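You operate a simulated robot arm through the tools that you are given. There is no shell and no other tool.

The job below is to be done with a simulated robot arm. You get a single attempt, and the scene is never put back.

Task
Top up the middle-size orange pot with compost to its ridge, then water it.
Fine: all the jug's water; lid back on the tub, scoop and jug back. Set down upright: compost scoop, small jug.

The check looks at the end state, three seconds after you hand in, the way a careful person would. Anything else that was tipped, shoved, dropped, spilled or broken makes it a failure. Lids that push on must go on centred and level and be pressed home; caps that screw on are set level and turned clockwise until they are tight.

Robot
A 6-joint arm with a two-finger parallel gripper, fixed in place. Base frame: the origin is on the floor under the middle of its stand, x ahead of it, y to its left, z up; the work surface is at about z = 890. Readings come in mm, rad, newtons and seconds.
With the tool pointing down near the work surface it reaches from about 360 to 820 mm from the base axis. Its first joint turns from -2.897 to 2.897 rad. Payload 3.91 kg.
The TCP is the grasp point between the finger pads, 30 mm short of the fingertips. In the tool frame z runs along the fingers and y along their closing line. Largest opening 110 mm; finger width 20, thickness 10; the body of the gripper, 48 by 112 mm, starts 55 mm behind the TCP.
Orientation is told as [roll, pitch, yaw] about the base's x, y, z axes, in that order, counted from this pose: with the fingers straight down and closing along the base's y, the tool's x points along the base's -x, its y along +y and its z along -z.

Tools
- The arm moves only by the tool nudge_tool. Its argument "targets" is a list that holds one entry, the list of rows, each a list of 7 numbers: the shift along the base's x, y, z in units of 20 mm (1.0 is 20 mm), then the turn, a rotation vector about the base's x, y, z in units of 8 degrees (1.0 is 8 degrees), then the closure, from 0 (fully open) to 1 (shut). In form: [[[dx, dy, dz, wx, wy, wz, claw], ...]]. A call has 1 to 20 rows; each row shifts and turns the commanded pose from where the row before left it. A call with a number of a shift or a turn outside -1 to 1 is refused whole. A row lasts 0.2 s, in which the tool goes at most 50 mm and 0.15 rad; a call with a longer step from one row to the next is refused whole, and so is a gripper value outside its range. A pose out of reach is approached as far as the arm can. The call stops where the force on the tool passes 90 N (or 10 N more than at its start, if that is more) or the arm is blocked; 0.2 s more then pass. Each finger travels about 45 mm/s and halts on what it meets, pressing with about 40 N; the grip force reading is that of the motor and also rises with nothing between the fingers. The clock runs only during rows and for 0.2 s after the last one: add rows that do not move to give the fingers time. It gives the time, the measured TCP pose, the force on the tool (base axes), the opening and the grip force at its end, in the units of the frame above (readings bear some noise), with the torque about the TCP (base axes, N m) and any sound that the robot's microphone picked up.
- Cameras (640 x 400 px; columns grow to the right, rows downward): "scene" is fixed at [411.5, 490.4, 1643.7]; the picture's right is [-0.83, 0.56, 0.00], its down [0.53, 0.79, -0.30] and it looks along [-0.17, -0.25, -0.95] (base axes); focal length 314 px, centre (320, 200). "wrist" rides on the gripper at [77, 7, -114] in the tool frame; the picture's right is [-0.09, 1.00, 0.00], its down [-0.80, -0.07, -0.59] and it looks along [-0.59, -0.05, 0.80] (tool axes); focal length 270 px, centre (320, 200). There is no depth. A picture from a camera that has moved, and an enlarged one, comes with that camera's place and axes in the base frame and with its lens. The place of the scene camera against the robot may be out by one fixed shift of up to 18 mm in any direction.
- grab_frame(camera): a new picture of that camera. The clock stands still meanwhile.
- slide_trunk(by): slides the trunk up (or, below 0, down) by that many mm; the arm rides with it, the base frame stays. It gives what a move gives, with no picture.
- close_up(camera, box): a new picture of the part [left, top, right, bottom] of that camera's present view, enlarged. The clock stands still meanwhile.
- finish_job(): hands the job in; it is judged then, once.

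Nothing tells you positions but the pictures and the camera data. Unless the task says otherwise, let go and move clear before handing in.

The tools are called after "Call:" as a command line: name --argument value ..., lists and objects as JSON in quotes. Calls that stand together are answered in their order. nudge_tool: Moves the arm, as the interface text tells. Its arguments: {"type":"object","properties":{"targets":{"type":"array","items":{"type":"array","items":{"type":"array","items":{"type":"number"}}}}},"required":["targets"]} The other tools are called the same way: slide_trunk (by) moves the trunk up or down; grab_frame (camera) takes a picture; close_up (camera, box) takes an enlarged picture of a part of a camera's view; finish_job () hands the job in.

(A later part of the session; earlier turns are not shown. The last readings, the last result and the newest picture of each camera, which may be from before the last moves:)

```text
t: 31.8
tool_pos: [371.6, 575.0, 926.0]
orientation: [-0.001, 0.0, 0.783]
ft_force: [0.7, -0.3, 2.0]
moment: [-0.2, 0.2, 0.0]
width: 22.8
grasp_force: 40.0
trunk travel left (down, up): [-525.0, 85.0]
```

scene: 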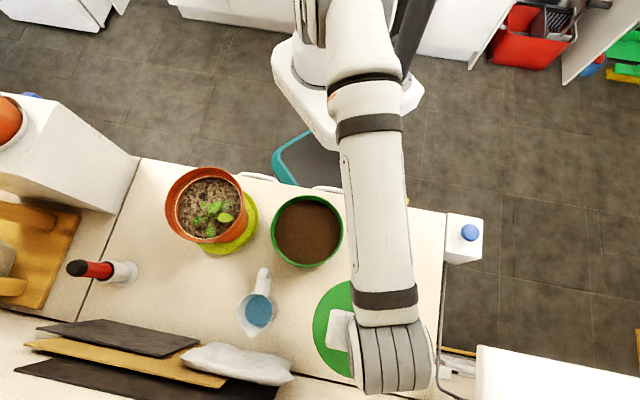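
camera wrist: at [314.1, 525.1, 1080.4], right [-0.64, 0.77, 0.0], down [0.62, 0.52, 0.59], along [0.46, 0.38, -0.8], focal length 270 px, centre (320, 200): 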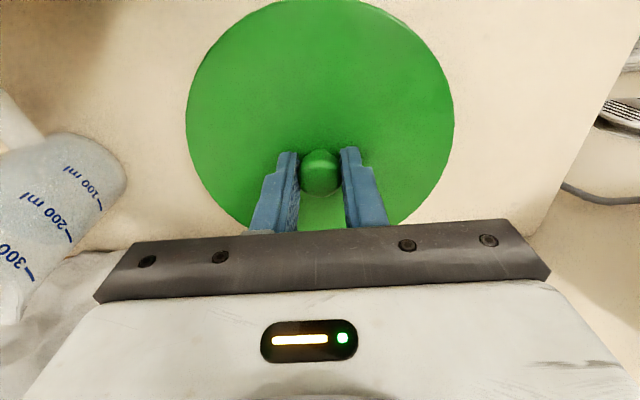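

Contact is starting at TCP z ≈ 926. I'll lower one more millimetre, then open and lift clear.

Call:
nudge_tool --targets '[[[0, 0, -0.04, 0, 0, 0, 1], [0, 0, 0, 0, 0, 0, 1]]]'

Call:
nudge_tool --targets '[[[0, 0, 0, 0, 0, 0, 0.6], [0, 0, 0, 0, 0, 0, 0.6], [0, 0, 0, 0, 0, 0, 0.6], [0, 0, 0.1, 0, 0, 0, 0.6], [0, 0, 0.3, 0, 0, 0, 0.6], [0, 0, 0.6, 0, 0, 0, 0.6], [0, 0, 1, 0, 0, 0, 0.6], [0, 0, 1, 0, 0, 0, 0.6], [0, 0, 1, 0, 0, 0, 0.3], [0, 0, 1, 0, 0, 0, 0], [0, 0, 1, 0, 0, 0, 0], [0, 0, 1, 0, 0, 0, 0]]]'

Call:
grab_frame --camera "wrist"

```text
t: 32.4
tool_pos: [371.8, 573.7, 927.5]
orientation: [0.0, -0.003, 0.784]
ft_force: [-0.5, 2.0, 7.7]
moment: [-0.09, 0.18, -0.03]
width: 22.9
grasp_force: 40.2
trunk travel left (down, up): [-525.0, 85.0]
```

```text
t: 35.0
tool_pos: [371.7, 572.8, 1065.7]
orientation: [0.0, 0.0, 0.784]
ft_force: [0.5, 0.0, 1.6]
moment: [0.06, -0.03, 0.02]
width: 110.2
grasp_force: 0.0
trunk travel left (down, up): [-525.0, 85.0]
```

```text
taken
camera wrist: at [312.5, 524.6, 1180.9], right [-0.64, 0.77, 0.0], down [0.62, 0.52, 0.59], along [0.46, 0.38, -0.8], focal length 270 px, centre (320, 200)
```

wrist: 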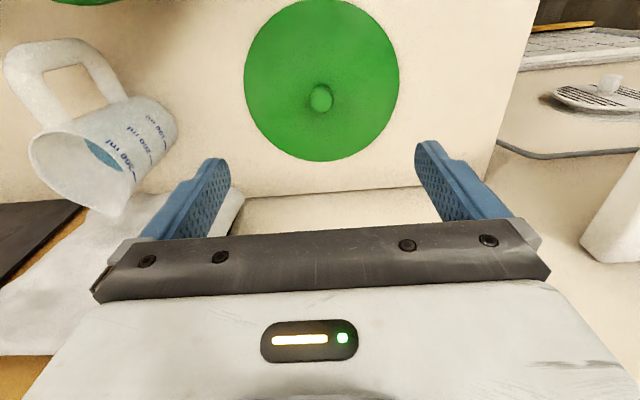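

The lid is lying flat on the counter. Now I'll look at the open tub and the jug from the scene camera.

Call:
close_up --camera "scene" --box '[260, 185, 356, 275]'

Call:
close_up --camera "wrist" --box '[0, 20, 200, 220]'

```text
4.44 times, centred on (308, 230) of scene
camera zoom: at [411.5, 490.4, 1643.7], right [-0.83, 0.56, 0.0], down [0.53, 0.79, -0.3], along [-0.17, -0.25, -0.95], focal length 1394 px, centre (373, 67)
```

zoom: 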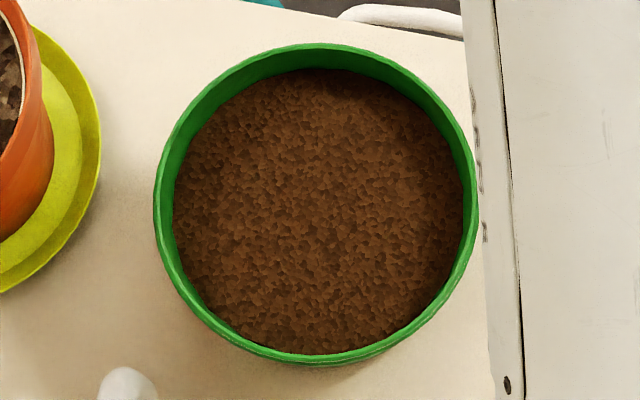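

```text
2.00 times, centred on (100, 120) of wrist
camera zoom: at [312.5, 524.6, 1180.9], right [-0.64, 0.77, 0.0], down [0.62, 0.52, 0.59], along [0.46, 0.38, -0.8], focal length 541 px, centre (760, 360)
```

zoom: 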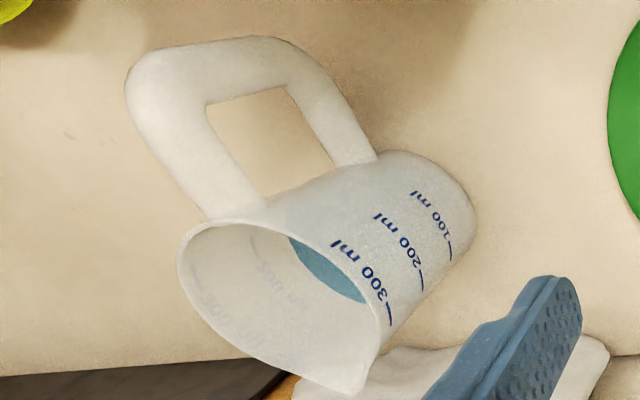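

The compost lies roughly 20 mm below the tub rim, and I estimate the pot needs two or three scoops. Next I'll fetch the scoop: move over its handle, then tilt about 30° to follow the handle.

Call:
nudge_tool --targets '[[[-0.7, -0.4, 0.3, 0, 0, -0.05, 0], [-0.95, -0.59, 0.3, 0, 0, -0.05, 0], [-0.95, -0.59, 0.2, 0, 0, -0.05, 0], [-0.95, -0.59, 0.2, 0, 0, -0.05, 0], [-0.95, -0.59, 0.2, 0, 0, -0.05, 0], [-0.95, -0.59, 0.0, 0, 0, -0.05, 0], [-0.95, -0.59, 0.0, 0, 0, -0.05, 0], [-0.95, -0.59, 0.0, 0, 0, -0.05, 0], [-0.95, -0.59, 0.0, 0, 0, -0.05, 0], [-0.95, -0.59, 0.0, 0, 0, -0.05, 0], [-0.95, -0.59, 0.0, 0, 0, -0.05, 0], [-0.95, -0.59, 0.0, 0, 0, -0.05, 0], [-0.95, -0.59, 0.0, 0, 0, -0.05, 0], [0, -0.3, 0, 0, 0, 0, 0], [0, 0, 0, 0, 0, 0, 0]]]'

Call:
grab_frame --camera "wrist"

```text
t: 38.2
tool_pos: [130.0, 419.1, 1090.2]
orientation: [0.0, 0.001, 0.693]
ft_force: [-0.1, -0.5, 0.1]
moment: [-0.02, 0.01, 0.01]
width: 110.2
grasp_force: 0.0
trunk travel left (down, up): [-525.0, 85.0]
```

```text
taken
camera wrist: at [66.0, 374.2, 1204.9], right [-0.57, 0.82, 0.0], down [0.66, 0.46, 0.59], along [0.49, 0.34, -0.8], focal length 270 px, centre (320, 200)
```

wrist: 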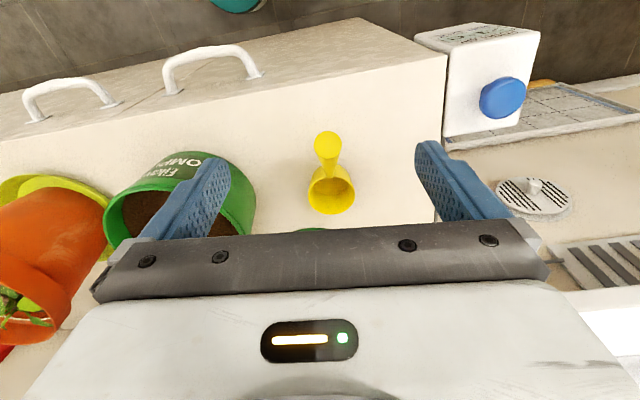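

Call:
close_up --camera "wrist" --box '[270, 120, 398, 220]'

```text
4.00 times, centred on (334, 170) of wrist
camera zoom: at [66.0, 374.2, 1204.9], right [-0.57, 0.82, 0.0], down [0.66, 0.46, 0.59], along [0.49, 0.34, -0.8], focal length 1081 px, centre (264, 320)
```

zoom: 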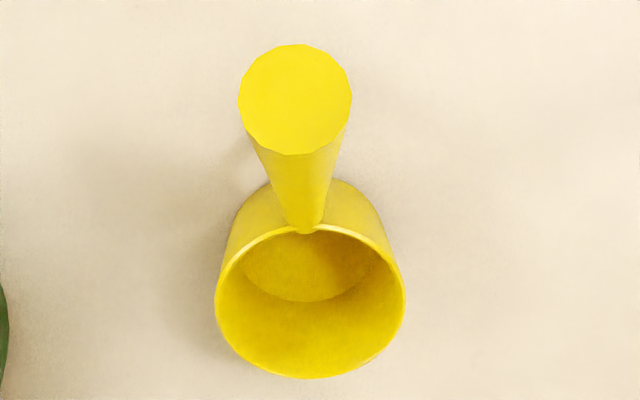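

I can see straight down the handle: its end is at about (139.5, 432.5, 1003) and the bowl centre at (216.5, 495.5) with its rim near z 934. I'll tilt the tool 30° to follow the handle and move to a standoff.

Call:
nudge_tool --targets '[[[0, 0, 0, 0.398, -0.482, 0, 0], [0, 0, 0, 0.398, -0.482, 0, 0], [0, 0, 0, 0.398, -0.482, 0, 0], [0, 0, 0, 0.398, -0.482, 0, 0], [0, 0, 0, 0.398, -0.482, 0, 0], [0, 0, 0, 0.398, -0.482, 0, 0], [-0.05, 0.08, -0.7, 0, 0, 0, 0], [-0.05, 0.08, -0.7, 0, 0, 0, 0], [0, 0, -0.6, 0, 0, 0, 0], [0, 0, 0, 0, 0, 0, 0]]]'

Call:
grab_frame --camera "wrist"

Call:
grab_frame --camera "scene"

```text
t: 40.4
tool_pos: [129.6, 423.0, 1050.3]
orientation: [-0.004, -0.525, 0.695]
ft_force: [-0.7, 0.1, -0.7]
moment: [0.01, 0.01, 0.0]
width: 109.6
grasp_force: 0.0
trunk travel left (down, up): [-525.0, 85.0]
```

```text
taken
camera wrist: at [29.3, 349.3, 1111.0], right [-0.58, 0.82, 0.04], down [0.35, 0.2, 0.92], along [0.74, 0.54, -0.4], focal length 270 px, centre (320, 200)
```

wrist: 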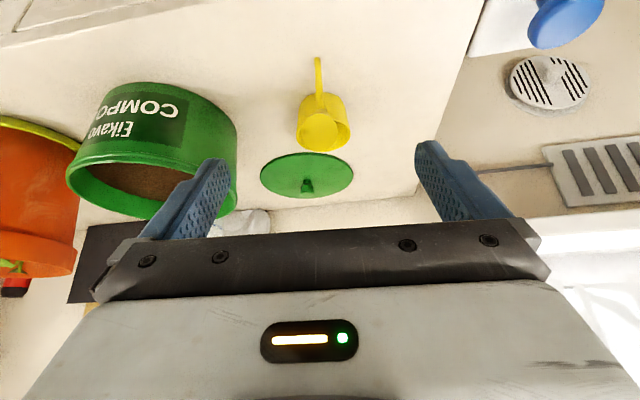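

```text
taken
```

scene: 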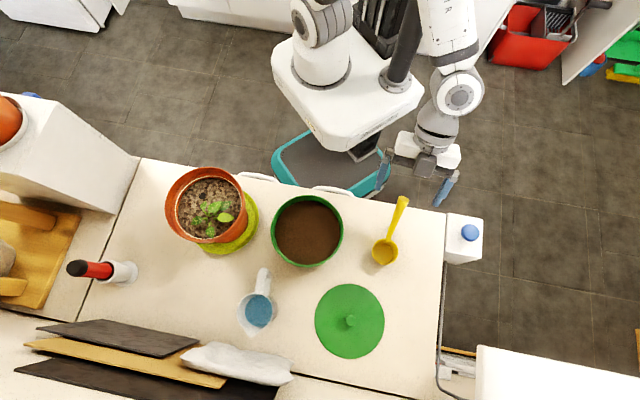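

Call:
close_up --camera "wrist" --box '[260, 40, 388, 160]'

```text
3.33 times, centred on (324, 100) of wrist
camera zoom: at [29.3, 349.3, 1111.0], right [-0.58, 0.82, 0.04], down [0.35, 0.2, 0.92], along [0.74, 0.54, -0.4], focal length 901 px, centre (307, 533)
```

zoom: 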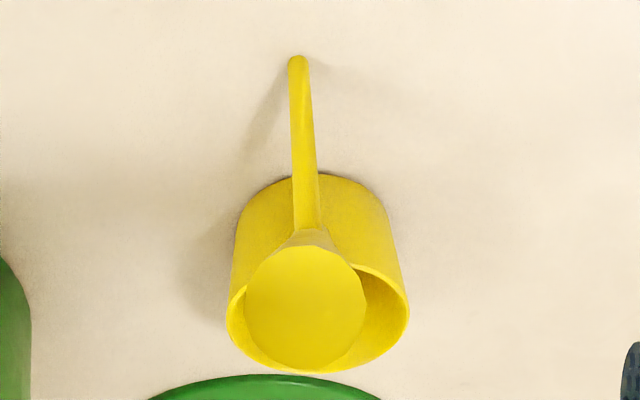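

The handle lies within a millimetre of the tool's symmetry plane. I'll move in along it to the grasp point.

Call:
nudge_tool --targets '[[[0.266, 0.235, -0.68, 0, 0, 0, 0], [0.266, 0.235, -0.68, 0, 0, 0, 0], [0.266, 0.235, -0.68, 0, 0, 0, 0], [0.266, 0.235, -0.68, 0, 0, 0, 0], [0.266, 0.235, -0.68, 0, 0, 0, 0], [0, 0, 0, 0, 0, 0, 0]]]'

Call:
grab_frame --camera "wrist"

Call:
close_up --camera "scene" --box '[340, 160, 484, 270]'

```text
t: 41.8
tool_pos: [156.2, 444.6, 981.3]
orientation: [-0.001, -0.524, 0.693]
ft_force: [0.1, 0.3, -0.2]
moment: [0.01, 0.03, 0.0]
width: 110.1
grasp_force: 0.2
trunk travel left (down, up): [-525.0, 85.0]
```

```text
taken
camera wrist: at [55.5, 371.5, 1043.2], right [-0.58, 0.82, 0.04], down [0.35, 0.2, 0.92], along [0.74, 0.54, -0.4], focal length 270 px, centre (320, 200)
```

wrist: 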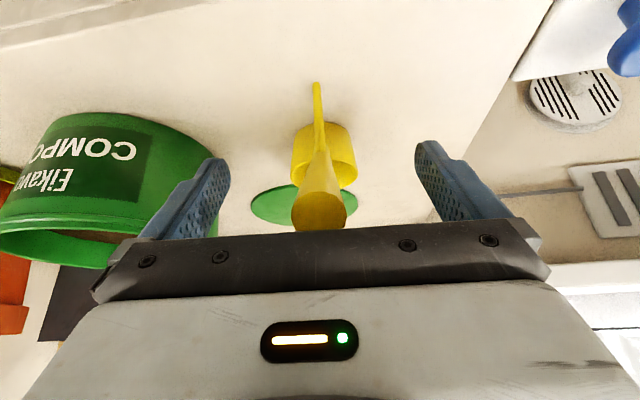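

```text
3.64 times, centred on (412, 215) of scene
camera zoom: at [411.5, 490.4, 1643.7], right [-0.83, 0.56, 0.0], down [0.53, 0.79, -0.3], along [-0.17, -0.25, -0.95], focal length 1140 px, centre (-14, 146)
```

zoom: 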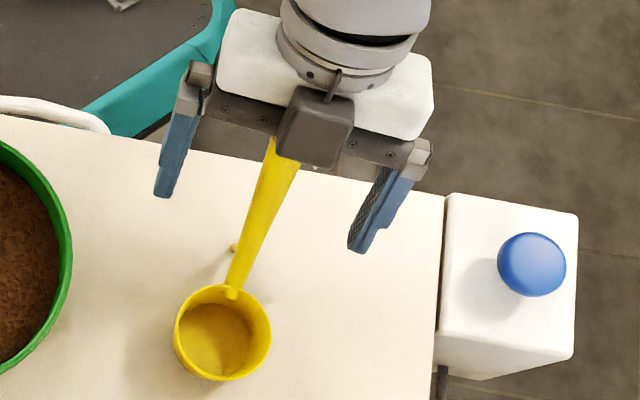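

The handle is between the fingers and centred. I'll close on it.

Call:
nudge_tool --targets '[[[0, 0, 0, 0, 0, 0, 1], [0, 0, 0, 0, 0, 0, 1], [0, 0, 0, 0, 0, 0, 1], [0, 0, 0, 0, 0, 0, 1], [0, 0, 0, 0, 0, 0, 1], [0, 0, 0, 0, 0, 0, 1], [0, 0, 0, 0, 0, 0, 1]]]'

Call:
grab_frame --camera "wrist"

Call:
close_up --camera "scene" --box '[340, 160, 484, 270]'

```text
t: 43.4
tool_pos: [156.2, 445.0, 981.7]
orientation: [-0.002, -0.524, 0.695]
ft_force: [-0.2, -0.5, 1.0]
moment: [-0.05, -0.06, -0.02]
width: 22.6
grasp_force: 39.9
trunk travel left (down, up): [-525.0, 85.0]
```

```text
taken
camera wrist: at [55.5, 371.3, 1043.4], right [-0.58, 0.82, 0.04], down [0.35, 0.2, 0.92], along [0.74, 0.54, -0.4], focal length 270 px, centre (320, 200)
```

wrist: 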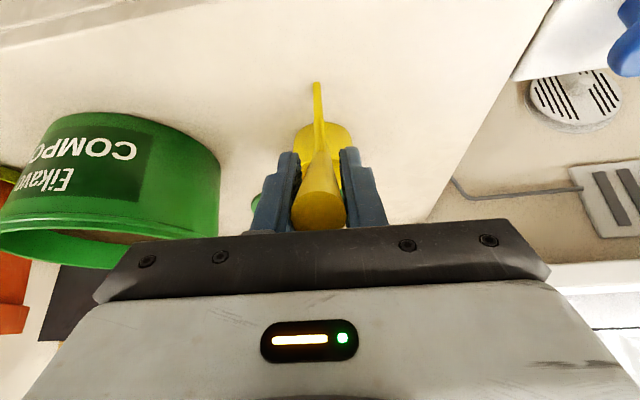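

```text
3.64 times, centred on (412, 215) of scene
camera zoom: at [411.5, 490.4, 1643.7], right [-0.83, 0.56, 0.0], down [0.53, 0.79, -0.3], along [-0.17, -0.25, -0.95], focal length 1140 px, centre (-14, 146)
```

zoom: 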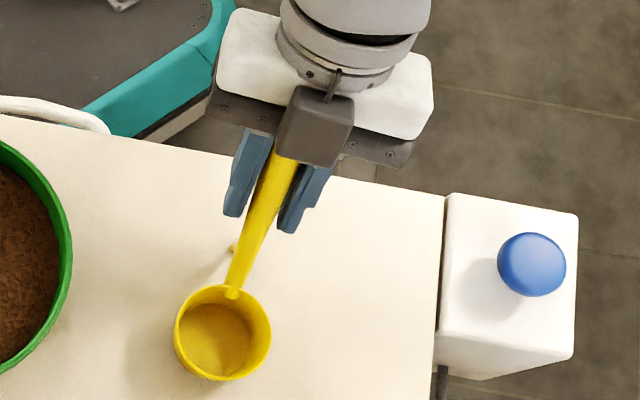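

The scoop is gripped at 22.6 mm. I'll note this pose, (156.2, 444.8, 981.5) with pitch -0.524 and yaw 0.694, for the return, then lift slowly.

Call:
nudge_tool --targets '[[[0, 0, 0.2, 0, 0, 0, 1], [0, 0, 0.3, 0, 0, 0, 1], [0, 0, 0.5, 0, 0, 0, 1], [0, 0, 0.5, 0, 0, 0, 1], [0, 0, 0.5, 0, 0, 0, 1], [0, 0, 0.5, 0, 0, 0, 1], [0, 0, 0.5, 0, 0, 0, 1], [0, 0, 0, 0, 0, 0, 1]]]'

Call:
grab_frame --camera "wrist"

Call:
close_up --camera "scene" --box '[340, 160, 484, 270]'

```text
t: 45.2
tool_pos: [155.4, 446.6, 1043.2]
orientation: [-0.002, -0.523, 0.697]
ft_force: [-0.1, 0.2, -0.2]
moment: [-0.03, 0.05, -0.01]
width: 22.1
grasp_force: 40.3
trunk travel left (down, up): [-525.0, 85.0]
```

```text
taken
camera wrist: at [55.6, 372.0, 1104.7], right [-0.58, 0.82, 0.04], down [0.35, 0.2, 0.92], along [0.74, 0.54, -0.4], focal length 270 px, centre (320, 200)
```

wrist: 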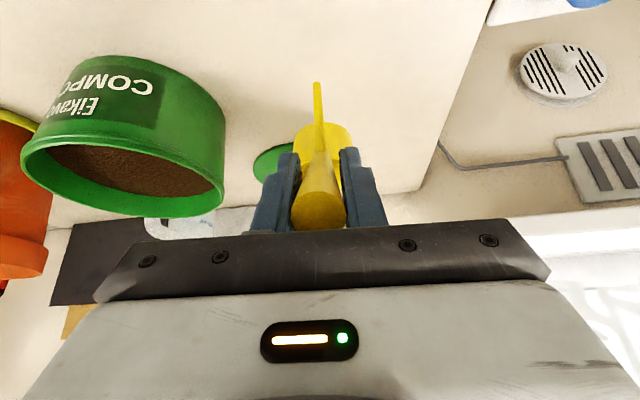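

```text
3.64 times, centred on (412, 215) of scene
camera zoom: at [411.5, 490.4, 1643.7], right [-0.83, 0.56, 0.0], down [0.53, 0.79, -0.3], along [-0.17, -0.25, -0.95], focal length 1140 px, centre (-14, 146)
```

zoom: 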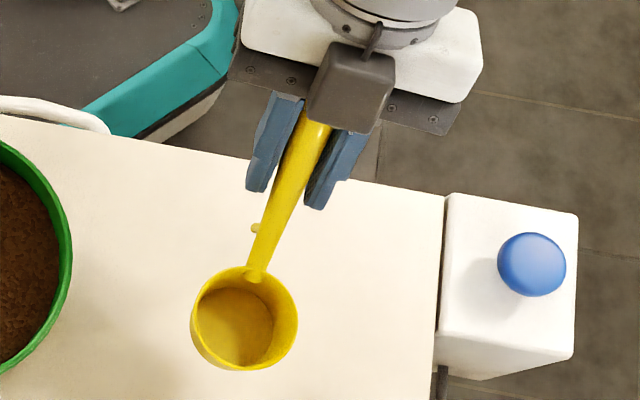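

The scoop is lifted level with no slip. I'll raise it and swing it over the tub with the bowl pointing from the tub toward the pot.

Call:
nudge_tool --targets '[[[0, 0, 0.8, 0, 0, 0, 1], [0, 0, 1, 0, 0, 0, 1], [0, 0, 1, 0, 0, 0, 1], [0, 0, 0.8, 0, 0, 0, 1], [0.61, -0.1, 0, 0, 0, -0.964, 1], [0.61, -0.1, 0, 0, 0, -0.964, 1], [0.61, -0.1, 0, 0, 0, -0.964, 1], [0.61, -0.1, 0, 0, 0, -0.964, 1], [0.61, -0.1, 0, 0, 0, -0.964, 1], [0.61, -0.1, 0, 0, 0, -0.964, 1], [0.61, -0.1, 0, 0, 0, -0.964, 1], [0.61, -0.1, 0, 0, 0, -0.964, 1], [0.61, -0.1, 0, 0, 0, -0.964, 1], [0.61, -0.1, 0, 0, 0, -0.964, 1], [0.61, -0.1, 0, 0, 0, -0.964, 1], [0, 0, 0, 0, 0, 0, 1]]]'

Call:
grab_frame --camera "wrist"

Call:
grab_frame --camera "scene"

```text
t: 48.6
tool_pos: [288.7, 422.7, 1112.8]
orientation: [-0.003, -0.525, -0.789]
ft_force: [-0.2, -0.3, -0.7]
moment: [0.06, 0.0, 0.03]
width: 22.7
grasp_force: 39.9
trunk travel left (down, up): [-525.0, 85.0]
```

```text
taken
camera wrist: at [205.9, 515.5, 1174.4], right [0.76, 0.65, 0.04], down [0.23, -0.33, 0.92], along [0.61, -0.69, -0.4], focal length 270 px, centre (320, 200)
```

wrist: 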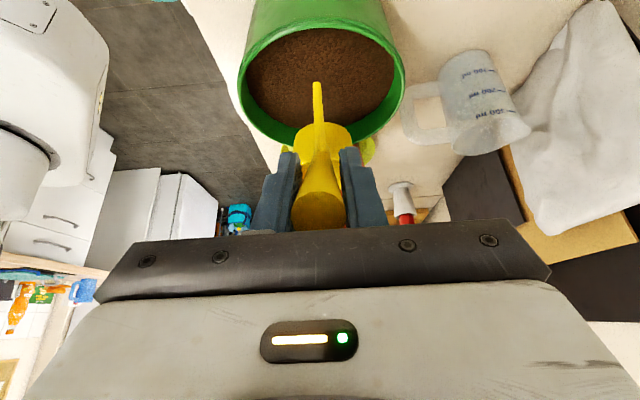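

```text
taken
```

scene: 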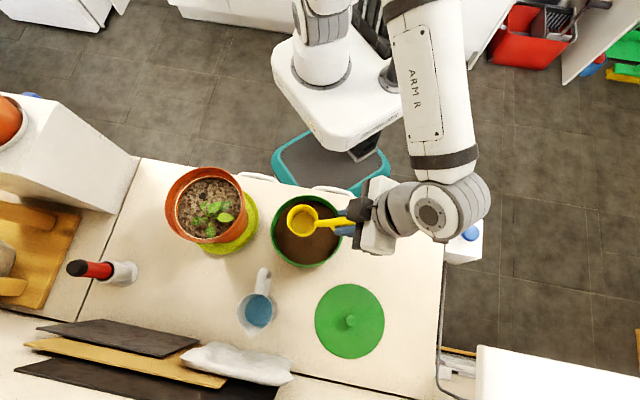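

Call:
close_up --camera "wrist" --box '[220, 0, 428, 160]'

Call:
close_up --camera "scene" --box '[260, 180, 380, 280]'

```text
2.50 times, centred on (324, 80) of wrist
camera zoom: at [205.9, 515.5, 1174.4], right [0.76, 0.65, 0.04], down [0.23, -0.33, 0.92], along [0.61, -0.69, -0.4], focal length 676 px, centre (310, 500)
```

zoom: 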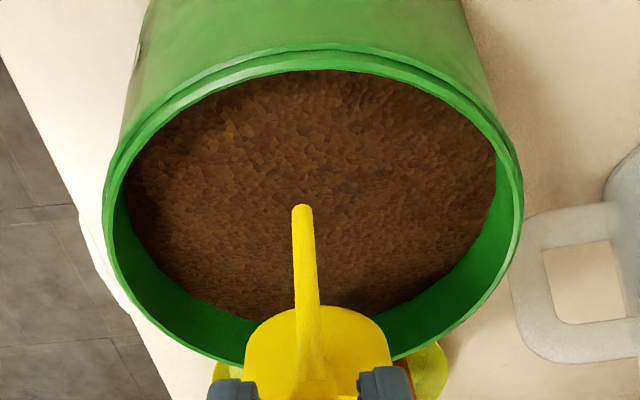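

```text
4.00 times, centred on (320, 230) of scene
camera zoom: at [411.5, 490.4, 1643.7], right [-0.83, 0.56, 0.0], down [0.53, 0.79, -0.3], along [-0.17, -0.25, -0.95], focal length 1254 px, centre (320, 80)
```

zoom: 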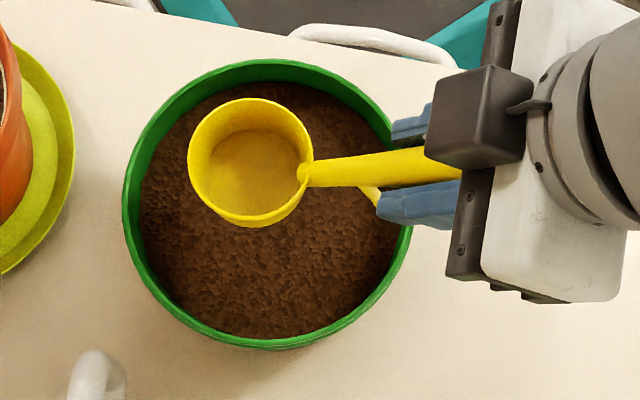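

The compost surface is about 30 mm below the rim, near z 958. I'll tip the scoop forward 50° above the tub first, then lower it into the compost.

Call:
nudge_tool --targets '[[[0.375, -0.376, 0.15, 0.632, 0.63, 0, 1], [0.375, -0.376, 0.15, 0.632, 0.63, 0, 1], [0.375, -0.376, 0.15, 0.632, 0.63, 0, 1], [0.375, -0.376, 0.15, 0.632, 0.63, 0, 1], [0.375, -0.376, 0.15, 0.632, 0.63, 0, 1], [0.375, -0.376, 0.15, 0.632, 0.63, 0, 1], [0.375, -0.376, 0.15, 0.632, 0.63, 0, 1], [0, 0, 0, 0, 0, 0, 1]]]'

Call:
grab_frame --camera "wrist"

Call:
close_up --camera "scene" --box '[230, 160, 390, 280]'

```text
t: 50.4
tool_pos: [342.6, 370.1, 1134.7]
orientation: [0.0, 0.351, -0.787]
ft_force: [-0.8, -0.3, -0.9]
moment: [0.02, 0.03, -0.02]
width: 22.2
grasp_force: 39.7
trunk travel left (down, up): [-525.0, 85.0]
```

```text
taken
camera wrist: at [323.1, 399.4, 1269.1], right [0.76, 0.65, -0.03], down [0.63, -0.73, 0.28], along [0.16, -0.24, -0.96], focal length 270 px, centre (320, 200)
```

wrist: 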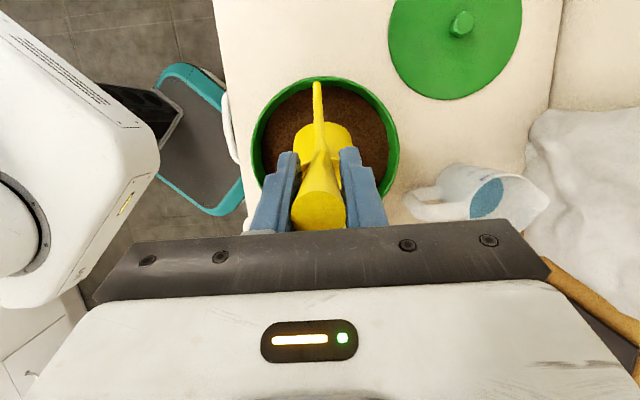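

```text
3.33 times, centred on (310, 220) of scene
camera zoom: at [411.5, 490.4, 1643.7], right [-0.83, 0.56, 0.0], down [0.53, 0.79, -0.3], along [-0.17, -0.25, -0.95], focal length 1045 px, centre (353, 133)
```

zoom: 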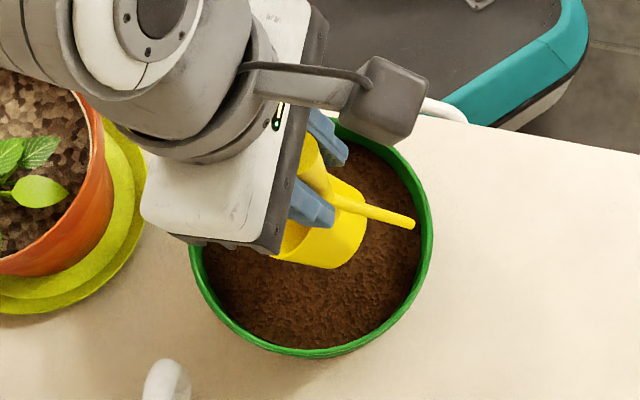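

The scoop is tipped 50° over the tub. I'll check the forearm's clearance over the pot before lowering.

Call:
grab_frame --camera "scene"

Call:
nudge_tool --targets '[[[0, 0, -0.8, 0, 0, 0, 1], [0, 0, -0.8, 0, 0, 0, 1], [0, 0, -0.4, 0, 0, 0, 1], [0, 0, 0, 0, 0, 0, 1]]]'

Call:
grab_frame --camera "scene"

Call:
grab_frame --camera "wrist"

```text
taken
```

scene: 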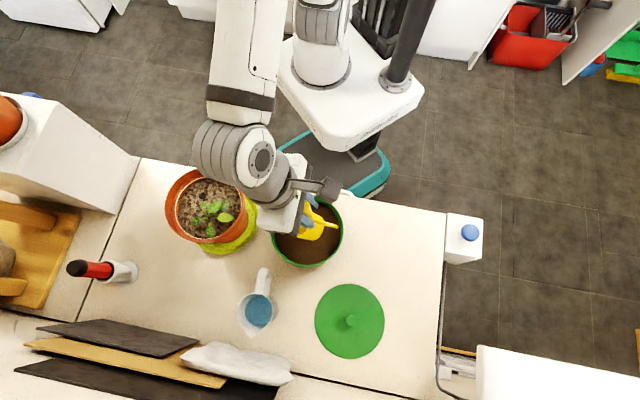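

```text
t: 51.4
tool_pos: [342.5, 369.9, 1092.8]
orientation: [-0.001, 0.35, -0.786]
ft_force: [-0.5, -0.6, -1.2]
moment: [-0.02, -0.02, -0.01]
width: 22.2
grasp_force: 40.2
trunk travel left (down, up): [-525.0, 85.0]
```

```text
taken
```

scene: 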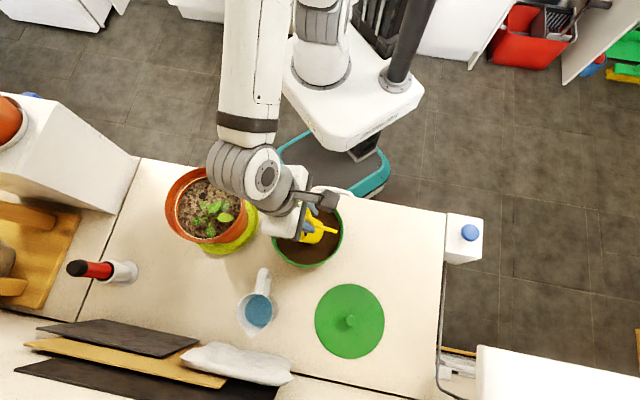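

```text
taken
camera wrist: at [323.3, 399.8, 1228.0], right [0.76, 0.65, -0.03], down [0.63, -0.73, 0.28], along [0.16, -0.24, -0.96], focal length 270 px, centre (320, 200)
```

wrist: 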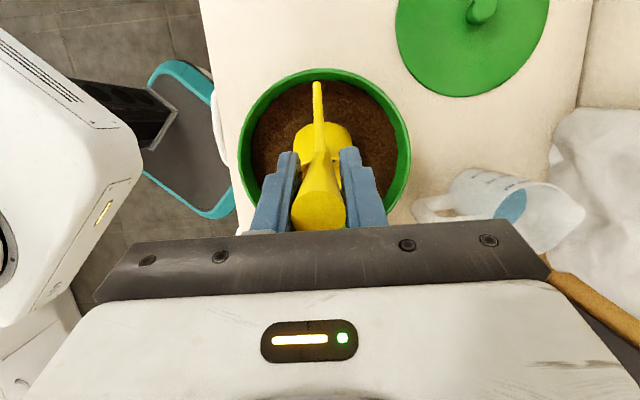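

There's plenty of clearance around the pot. I'll lower into the compost while watching the force.

Call:
nudge_tool --targets '[[[0, 0, -0.5, 0, 0, 0, 1], [0, 0, -0.5, 0, 0, 0, 1], [0, 0, -0.5, 0, 0, 0, 1], [0, 0, 0, 0, 0, 0, 1]]]'

Call:
grab_frame --camera "wrist"

Call:
close_up --camera "scene" --box '[260, 170, 380, 280]'

```text
t: 52.4
tool_pos: [343.1, 370.7, 1064.6]
orientation: [-0.002, 0.35, -0.787]
ft_force: [0.4, 0.5, -1.1]
moment: [0.02, -0.01, 0.05]
width: 22.3
grasp_force: 39.7
trunk travel left (down, up): [-525.0, 85.0]
```

```text
taken
camera wrist: at [323.5, 399.8, 1199.1], right [0.76, 0.65, -0.03], down [0.63, -0.73, 0.29], along [0.16, -0.24, -0.96], focal length 270 px, centre (320, 200)
```

wrist: 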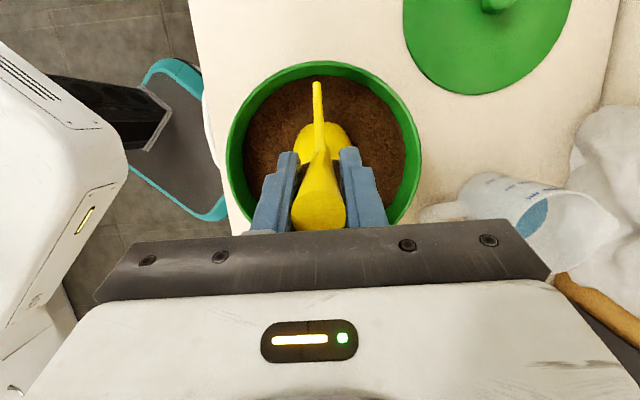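

```text
3.64 times, centred on (320, 225) of scene
camera zoom: at [411.5, 490.4, 1643.7], right [-0.83, 0.56, 0.0], down [0.53, 0.79, -0.3], along [-0.17, -0.25, -0.95], focal length 1140 px, centre (320, 109)
```

zoom: 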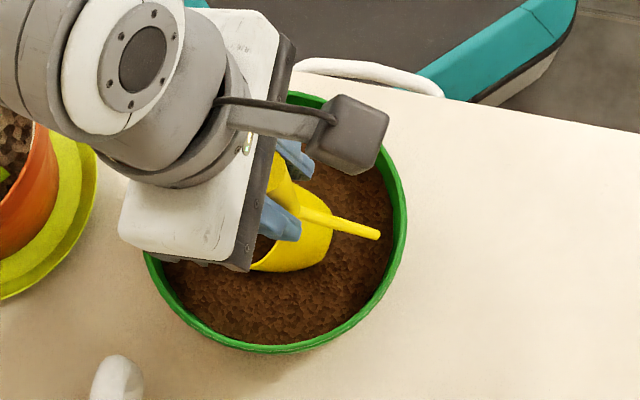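

The scoop is entering the compost with no resistance. I'll finish lowering and roll it back to level while sweeping.

Call:
nudge_tool --targets '[[[0, 0, -0.5, 0, 0, 0, 1], [0, 0, -0.45, 0, 0, 0, 1], [-0.321, 0.322, -0.055, -0.632, -0.63, 0, 1], [-0.3, 0.301, -0.145, -0.632, -0.63, 0, 1], [-0.268, 0.269, -0.23, -0.632, -0.63, 0, 1], [-0.226, 0.227, -0.345, -0.632, -0.63, 0, 1], [-0.177, 0.177, -0.45, -0.632, -0.63, 0, 1], [-0.134, 0.135, -0.53, -0.632, -0.63, 0, 1], [-0.085, 0.085, -0.585, -0.632, -0.63, 0, 1], [0, 0, 0, 0, 0, 0, 1]]]'

Call:
grab_frame --camera "wrist"

Call:
close_up --camera "scene" --box '[260, 170, 380, 280]'

```text
t: 54.6
tool_pos: [310.5, 401.7, 998.4]
orientation: [-0.001, -0.525, -0.788]
ft_force: [0.0, -0.4, -1.3]
moment: [0.06, 0.04, 0.0]
width: 22.2
grasp_force: 40.5
trunk travel left (down, up): [-525.0, 85.0]
```

```text
taken
camera wrist: at [228.1, 494.0, 1059.7], right [0.76, 0.65, 0.04], down [0.23, -0.33, 0.92], along [0.61, -0.69, -0.4], focal length 270 px, centre (320, 200)
```

wrist: 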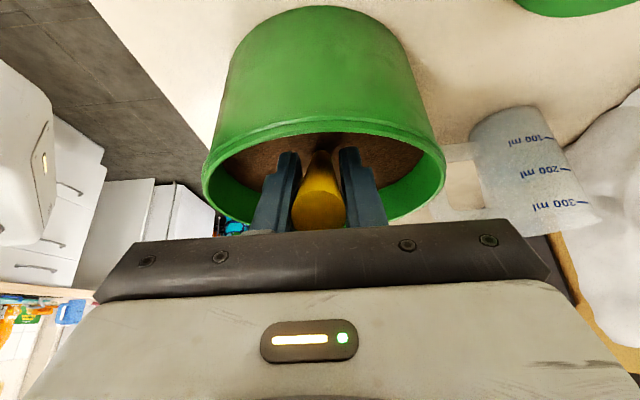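

```text
3.64 times, centred on (320, 225) of scene
camera zoom: at [411.5, 490.4, 1643.7], right [-0.83, 0.56, 0.0], down [0.53, 0.79, -0.3], along [-0.17, -0.25, -0.95], focal length 1140 px, centre (320, 109)
```

zoom: 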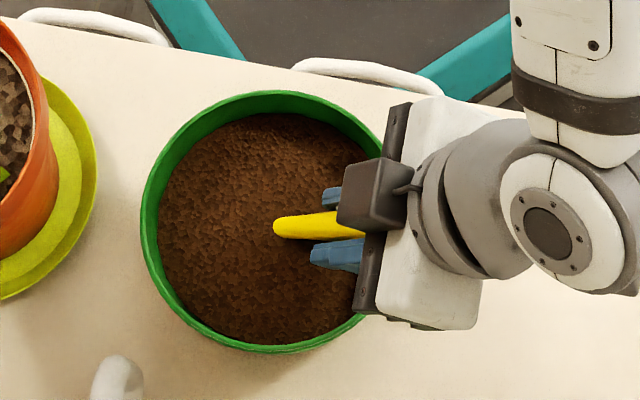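

The bowl is level and fully under the compost. I'll lift it straight up gently.

Call:
nudge_tool --targets '[[[0, 0, 0.3, 0, 0, 0, 1], [0, 0, 0.4, 0, 0, 0, 1], [0, 0, 0.5, 0, 0, 0, 1], [0, 0, 0.5, 0, 0, 0, 1], [0, 0, 0.5, 0, 0, 0, 1], [0, 0, 0.5, 0, 0, 0, 1], [0, 0, 0, 0, 0, 0, 1]]]'

Call:
close_up --camera "scene" --box '[260, 170, 380, 280]'

```text
t: 56.2
tool_pos: [311.0, 401.4, 1052.3]
orientation: [-0.002, -0.524, -0.785]
ft_force: [-0.3, 0.5, -1.3]
moment: [0.07, 0.07, -0.05]
width: 22.2
grasp_force: 40.4
trunk travel left (down, up): [-525.0, 85.0]
```

```text
3.64 times, centred on (320, 225) of scene
camera zoom: at [411.5, 490.4, 1643.7], right [-0.83, 0.56, 0.0], down [0.53, 0.79, -0.3], along [-0.17, -0.25, -0.95], focal length 1140 px, centre (320, 109)
```

zoom: 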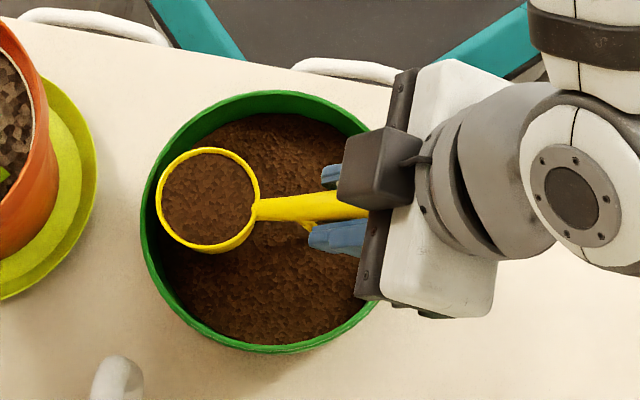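

The scoop came up full and level, and the tub's level dropped. I'll raise it well above the pot's height and view the pot.

Call:
nudge_tool --targets '[[[0, 0, 0.5, 0, 0, 0, 1], [0, 0, 0.8, 0, 0, 0, 1], [0, 0, 0.8, 0, 0, 0, 1], [0, 0, 0.8, 0, 0, 0, 1], [0, 0, 0.8, 0, 0, 0, 1], [0, 0, 0.8, 0, 0, 0, 1], [0, 0, 0.8, 0, 0, 0, 1], [0, 0, 0.8, 0, 0, 0, 1], [0, 0, 0.5, 0, 0, 0, 1], [0, 0, 0, 0, 0, 0, 1]]]'

Call:
grab_frame --camera "wrist"

Call:
grab_frame --camera "scene"

```text
t: 58.4
tool_pos: [311.2, 402.3, 1184.4]
orientation: [-0.004, -0.524, -0.786]
ft_force: [0.0, -0.8, -1.6]
moment: [0.02, 0.06, -0.01]
width: 22.1
grasp_force: 40.3
trunk travel left (down, up): [-525.0, 85.0]
```

```text
taken
camera wrist: at [229.0, 494.6, 1246.4], right [0.76, 0.65, 0.04], down [0.23, -0.33, 0.92], along [0.61, -0.69, -0.4], focal length 270 px, centre (320, 200)
```

wrist: 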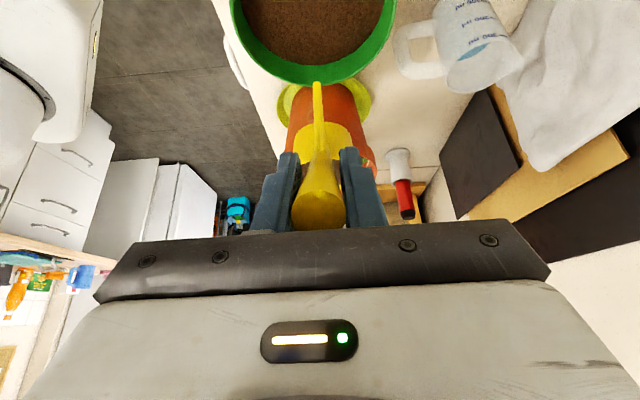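

```text
taken
```

scene: 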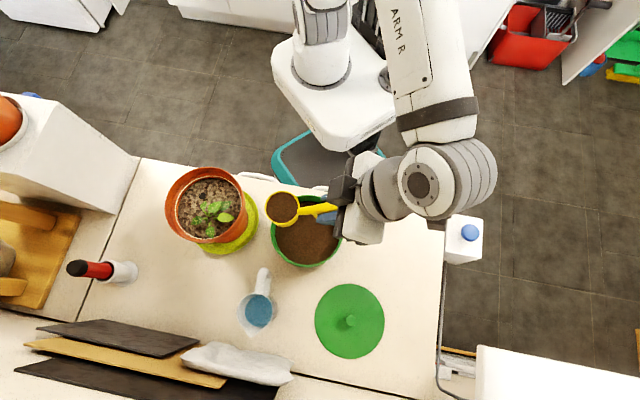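

The pot is centred at about (492, 223) with its rim near z 1040 and its soil about 30 mm below that. I'll carry the level scoop over the pot, away from the leaves.

Call:
nudge_tool --targets '[[[0.4, -0.45, 0, 0, 0, 0, 1], [0.684, -0.76, 0, 0, 0, 0, 1], [0.684, -0.76, 0, 0, 0, 0, 1], [0.684, -0.76, 0, 0, 0, 0, 1], [0.684, -0.76, 0, 0, 0, 0, 1], [0.684, -0.76, 0, 0, 0, 0, 1], [0.684, -0.76, 0, 0, 0, 0, 1], [0.684, -0.76, 0, 0, 0, 0, 1], [0.684, -0.76, 0, 0, 0, 0, 1], [0.684, -0.76, 0, 0, 0, 0, 1], [0.284, -0.31, 0, 0, 0, 0, 1], [0, 0, 0, 0, 0, 0, 1]]]'

Call:
grab_frame --camera "wrist"

Call:
grab_frame --camera "scene"

```text
t: 61.0
tool_pos: [448.4, 249.2, 1184.2]
orientation: [-0.001, -0.523, -0.785]
ft_force: [0.1, 0.5, -1.7]
moment: [0.04, 0.05, 0.02]
width: 22.2
grasp_force: 40.0
trunk travel left (down, up): [-525.0, 85.0]
```

```text
taken
camera wrist: at [365.7, 342.2, 1246.7], right [0.76, 0.65, 0.04], down [0.23, -0.33, 0.92], along [0.61, -0.69, -0.4], focal length 270 px, centre (320, 200)
```

wrist: 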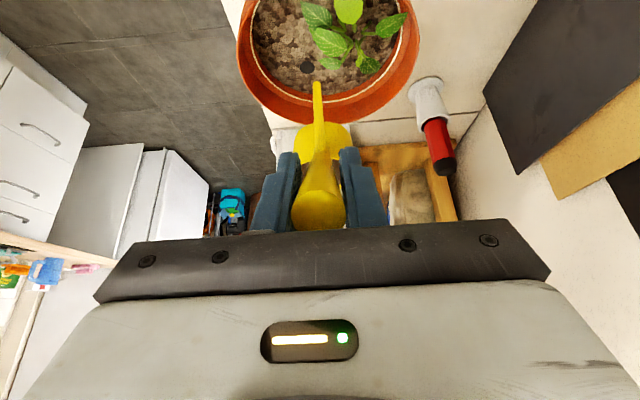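

```text
taken
```

scene: 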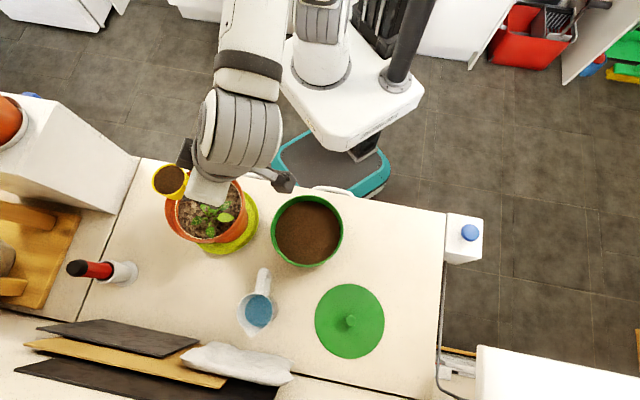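

Call:
close_up --camera "wrist" --box '[220, 0, 440, 140]'

```text
2.86 times, centred on (330, 70) of wrist
camera zoom: at [365.7, 342.2, 1246.7], right [0.76, 0.65, 0.04], down [0.23, -0.33, 0.92], along [0.61, -0.69, -0.4], focal length 772 px, centre (291, 571)
```

zoom: 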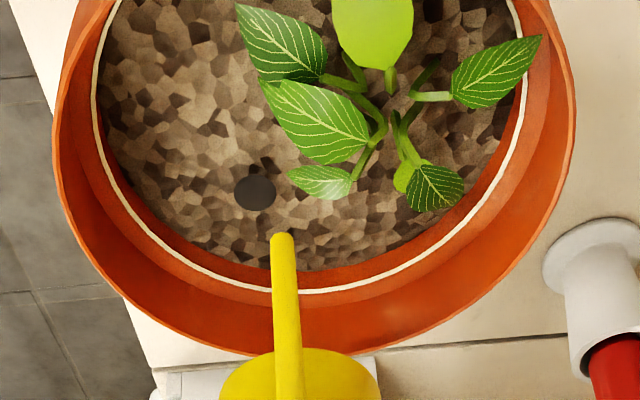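

The bowl is over the pot's free side, and the ridge stands about 10 mm above the soil. I'll now start rolling the scoop about its handle while keeping the bowl over the same spot.

Call:
nudge_tool --targets '[[[-0.206, -0.232, 0, -0.353, 0.354, 0.866, 1], [-0.176, -0.255, 0, -0.353, 0.354, 0.866, 1], [-0.14, -0.27, 0, -0.353, 0.354, 0.866, 1], [-0.105, -0.284, 0, -0.353, 0.354, 0.866, 1], [-0.065, -0.288, 0, -0.353, 0.354, 0.866, 1]]]'

Call:
close_up --camera "scene" --box '[120, 120, 300, 260]'

```text
t: 62.2
tool_pos: [435.1, 222.6, 1184.8]
orientation: [-0.358, -0.392, -0.014]
ft_force: [-0.4, 0.0, -1.2]
moment: [0.04, 0.04, 0.0]
width: 22.0
grasp_force: 40.3
trunk travel left (down, up): [-525.0, 85.0]
```

```text
2.86 times, centred on (210, 190) of scene
camera zoom: at [411.5, 490.4, 1643.7], right [-0.83, 0.56, 0.0], down [0.53, 0.79, -0.3], along [-0.17, -0.25, -0.95], focal length 896 px, centre (634, 229)
```

zoom: 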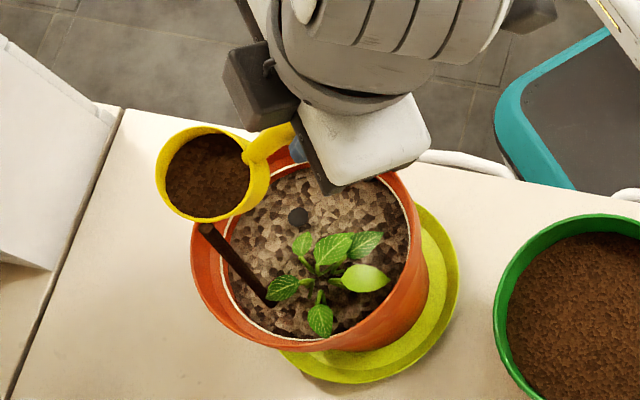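

Compost is already pouring into the pot, but the bowl looks lower than it should be relative to the gripper. I'll check whether the scoop has pivoted in the fingers.

Call:
grab_frame --camera "wrist"

Call:
close_up --camera "scene" --box '[150, 145, 270, 245]'

```text
taken
camera wrist: at [324.2, 270.2, 1253.8], right [0.23, 0.93, -0.29], down [0.52, 0.13, 0.84], along [0.82, -0.34, -0.45], focal length 270 px, centre (320, 200)
```

wrist: 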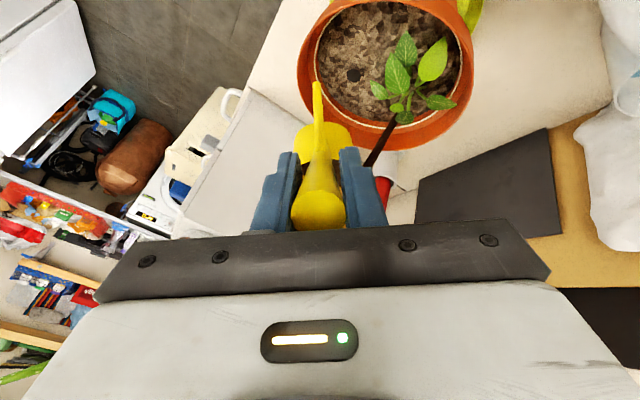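

```text
4.00 times, centred on (210, 195) of scene
camera zoom: at [411.5, 490.4, 1643.7], right [-0.83, 0.56, 0.0], down [0.53, 0.79, -0.3], along [-0.17, -0.25, -0.95], focal length 1254 px, centre (760, 220)
```

zoom: 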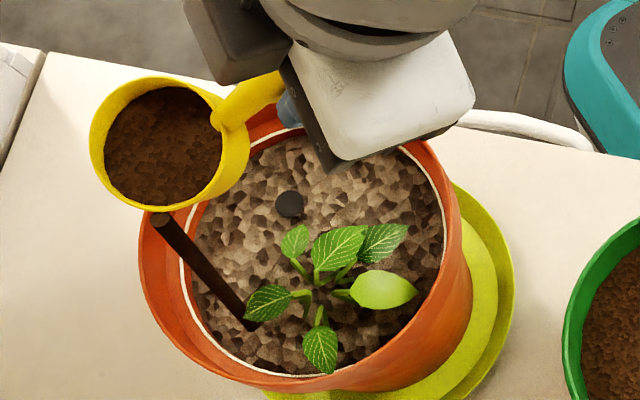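

The scoop is rigid in the grip; I had misread the crop scale. The stream lands inside the pot but toward its far side, so I'll shift inward while continuing the roll.

Call:
nudge_tool --targets '[[[-0.248, -0.51, 0, -0.353, 0.354, 0.866, 1], [-0.202, -0.506, 0, -0.353, 0.354, 0.866, 1], [-0.167, -0.492, 0, -0.353, 0.354, 0.866, 1], [-0.125, -0.478, 0, -0.353, 0.354, 0.866, 1]]]'

Call:
close_up --camera "scene" --box '[130, 145, 290, 245]'

Call:
grab_frame --camera "wrist"

```text
t: 63.2
tool_pos: [420.2, 183.1, 1186.7]
orientation: [-0.504, -0.155, 0.513]
ft_force: [-0.3, 0.0, -1.3]
moment: [0.07, 0.04, -0.01]
width: 22.1
grasp_force: 39.9
trunk travel left (down, up): [-525.0, 85.0]
```

```text
4.00 times, centred on (210, 195) of scene
camera zoom: at [411.5, 490.4, 1643.7], right [-0.83, 0.56, 0.0], down [0.53, 0.79, -0.3], along [-0.17, -0.25, -0.95], focal length 1254 px, centre (760, 220)
```

zoom: 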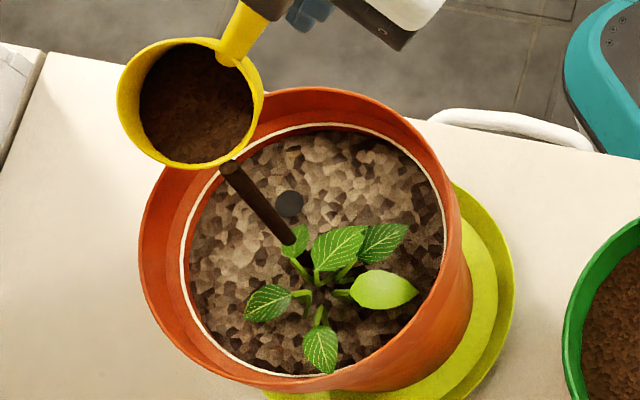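

```text
taken
camera wrist: at [310.9, 191.9, 1270.6], right [-0.29, 0.84, -0.46], down [0.51, 0.54, 0.67], along [0.81, -0.04, -0.58], focal length 270 px, centre (320, 200)
```

wrist: 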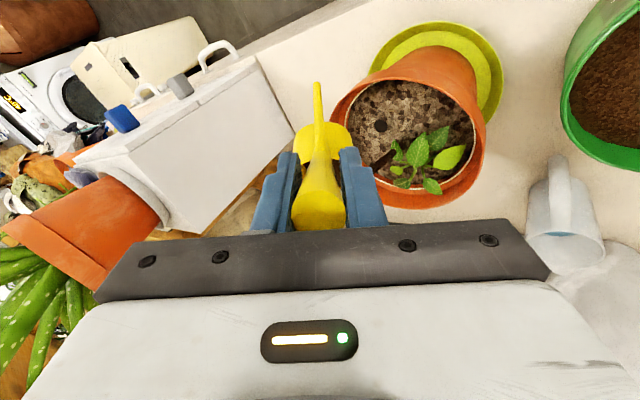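

Pouring is going well. I also see another orange pot on a white unit to the left, so I'll look at it closely before going on.

Call:
close_up --camera "wrist" --box '[0, 100, 240, 320]'

Call:
close_up --camera "scene" --box '[0, 80, 160, 180]'

Call:
close_up --camera "wrist" --box '[300, 10, 540, 230]'

```text
1.82 times, centred on (120, 210) of wrist
camera zoom: at [310.9, 191.9, 1270.6], right [-0.29, 0.84, -0.46], down [0.51, 0.54, 0.67], along [0.81, -0.04, -0.58], focal length 491 px, centre (684, 182)
```

zoom: 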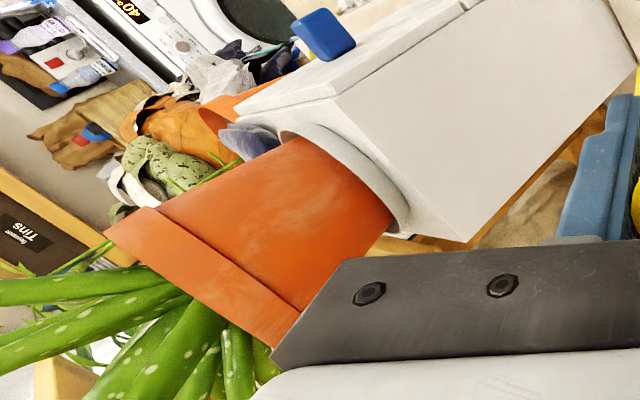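

```text
4.00 times, centred on (80, 130) of scene
camera zoom: at [411.5, 490.4, 1643.7], right [-0.83, 0.56, 0.0], down [0.53, 0.79, -0.3], along [-0.17, -0.25, -0.95], focal length 1254 px, centre (1280, 480)
```

zoom: 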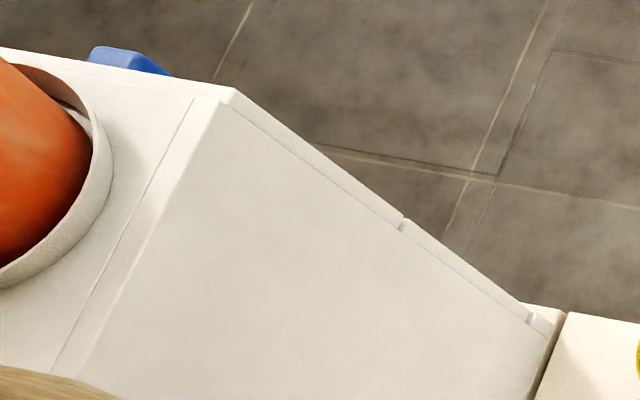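

```text
1.82 times, centred on (420, 120) of wrist
camera zoom: at [310.9, 191.9, 1270.6], right [-0.29, 0.84, -0.46], down [0.51, 0.54, 0.67], along [0.81, -0.04, -0.58], focal length 491 px, centre (138, 346)
```

zoom: 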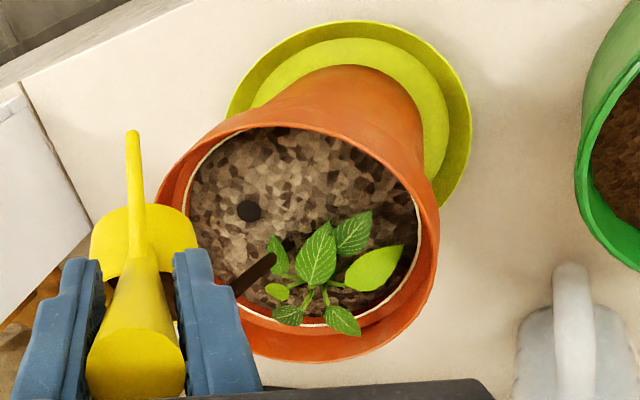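

The other pot is a larger one with an aloe up on a tall unit, so this one on the counter is the right target. I'll carry on rolling the scoop over.

Call:
nudge_tool --targets '[[[0.131, -0.237, 0, -0.353, 0.354, 0.866, 1], [0.166, -0.216, 0, -0.353, 0.354, 0.866, 1], [0.194, -0.18, 0, -0.353, 0.354, 0.866, 1], [0.226, -0.148, 0, -0.353, 0.354, 0.866, 1], [0.247, -0.113, 0, -0.353, 0.354, 0.866, 1], [0.27, -0.072, 0, -0.353, 0.354, 0.866, 1]]]'

Call:
close_up --camera "scene" --box '[130, 145, 290, 245]'

Call:
grab_frame --camera "wrist"

```text
t: 64.6
tool_pos: [445.2, 163.2, 1184.6]
orientation: [-0.463, 0.254, 1.249]
ft_force: [-0.1, -0.5, -1.1]
moment: [-0.02, 0.04, 0.02]
width: 22.6
grasp_force: 40.1
trunk travel left (down, up): [-525.0, 85.0]
```

```text
4.00 times, centred on (210, 195) of scene
camera zoom: at [411.5, 490.4, 1643.7], right [-0.83, 0.56, 0.0], down [0.53, 0.79, -0.3], along [-0.17, -0.25, -0.95], focal length 1254 px, centre (760, 220)
```

zoom: 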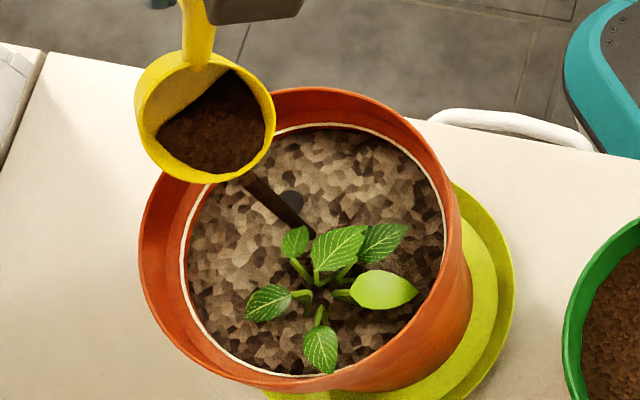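

```text
taken
camera wrist: at [375.4, 134.9, 1301.4], right [-0.85, 0.25, -0.45], down [0.1, 0.93, 0.34], along [0.51, 0.25, -0.82], focal length 270 px, centre (320, 200)
```

wrist: 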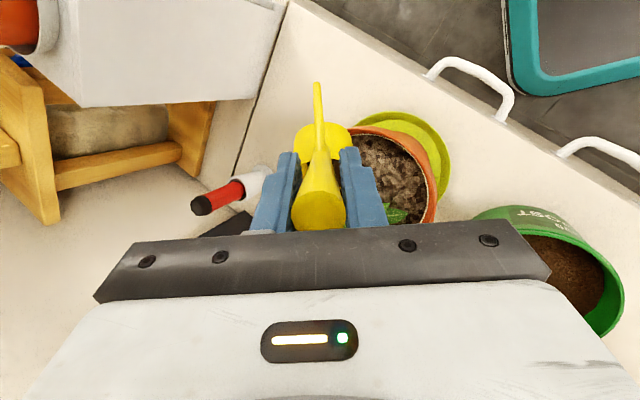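

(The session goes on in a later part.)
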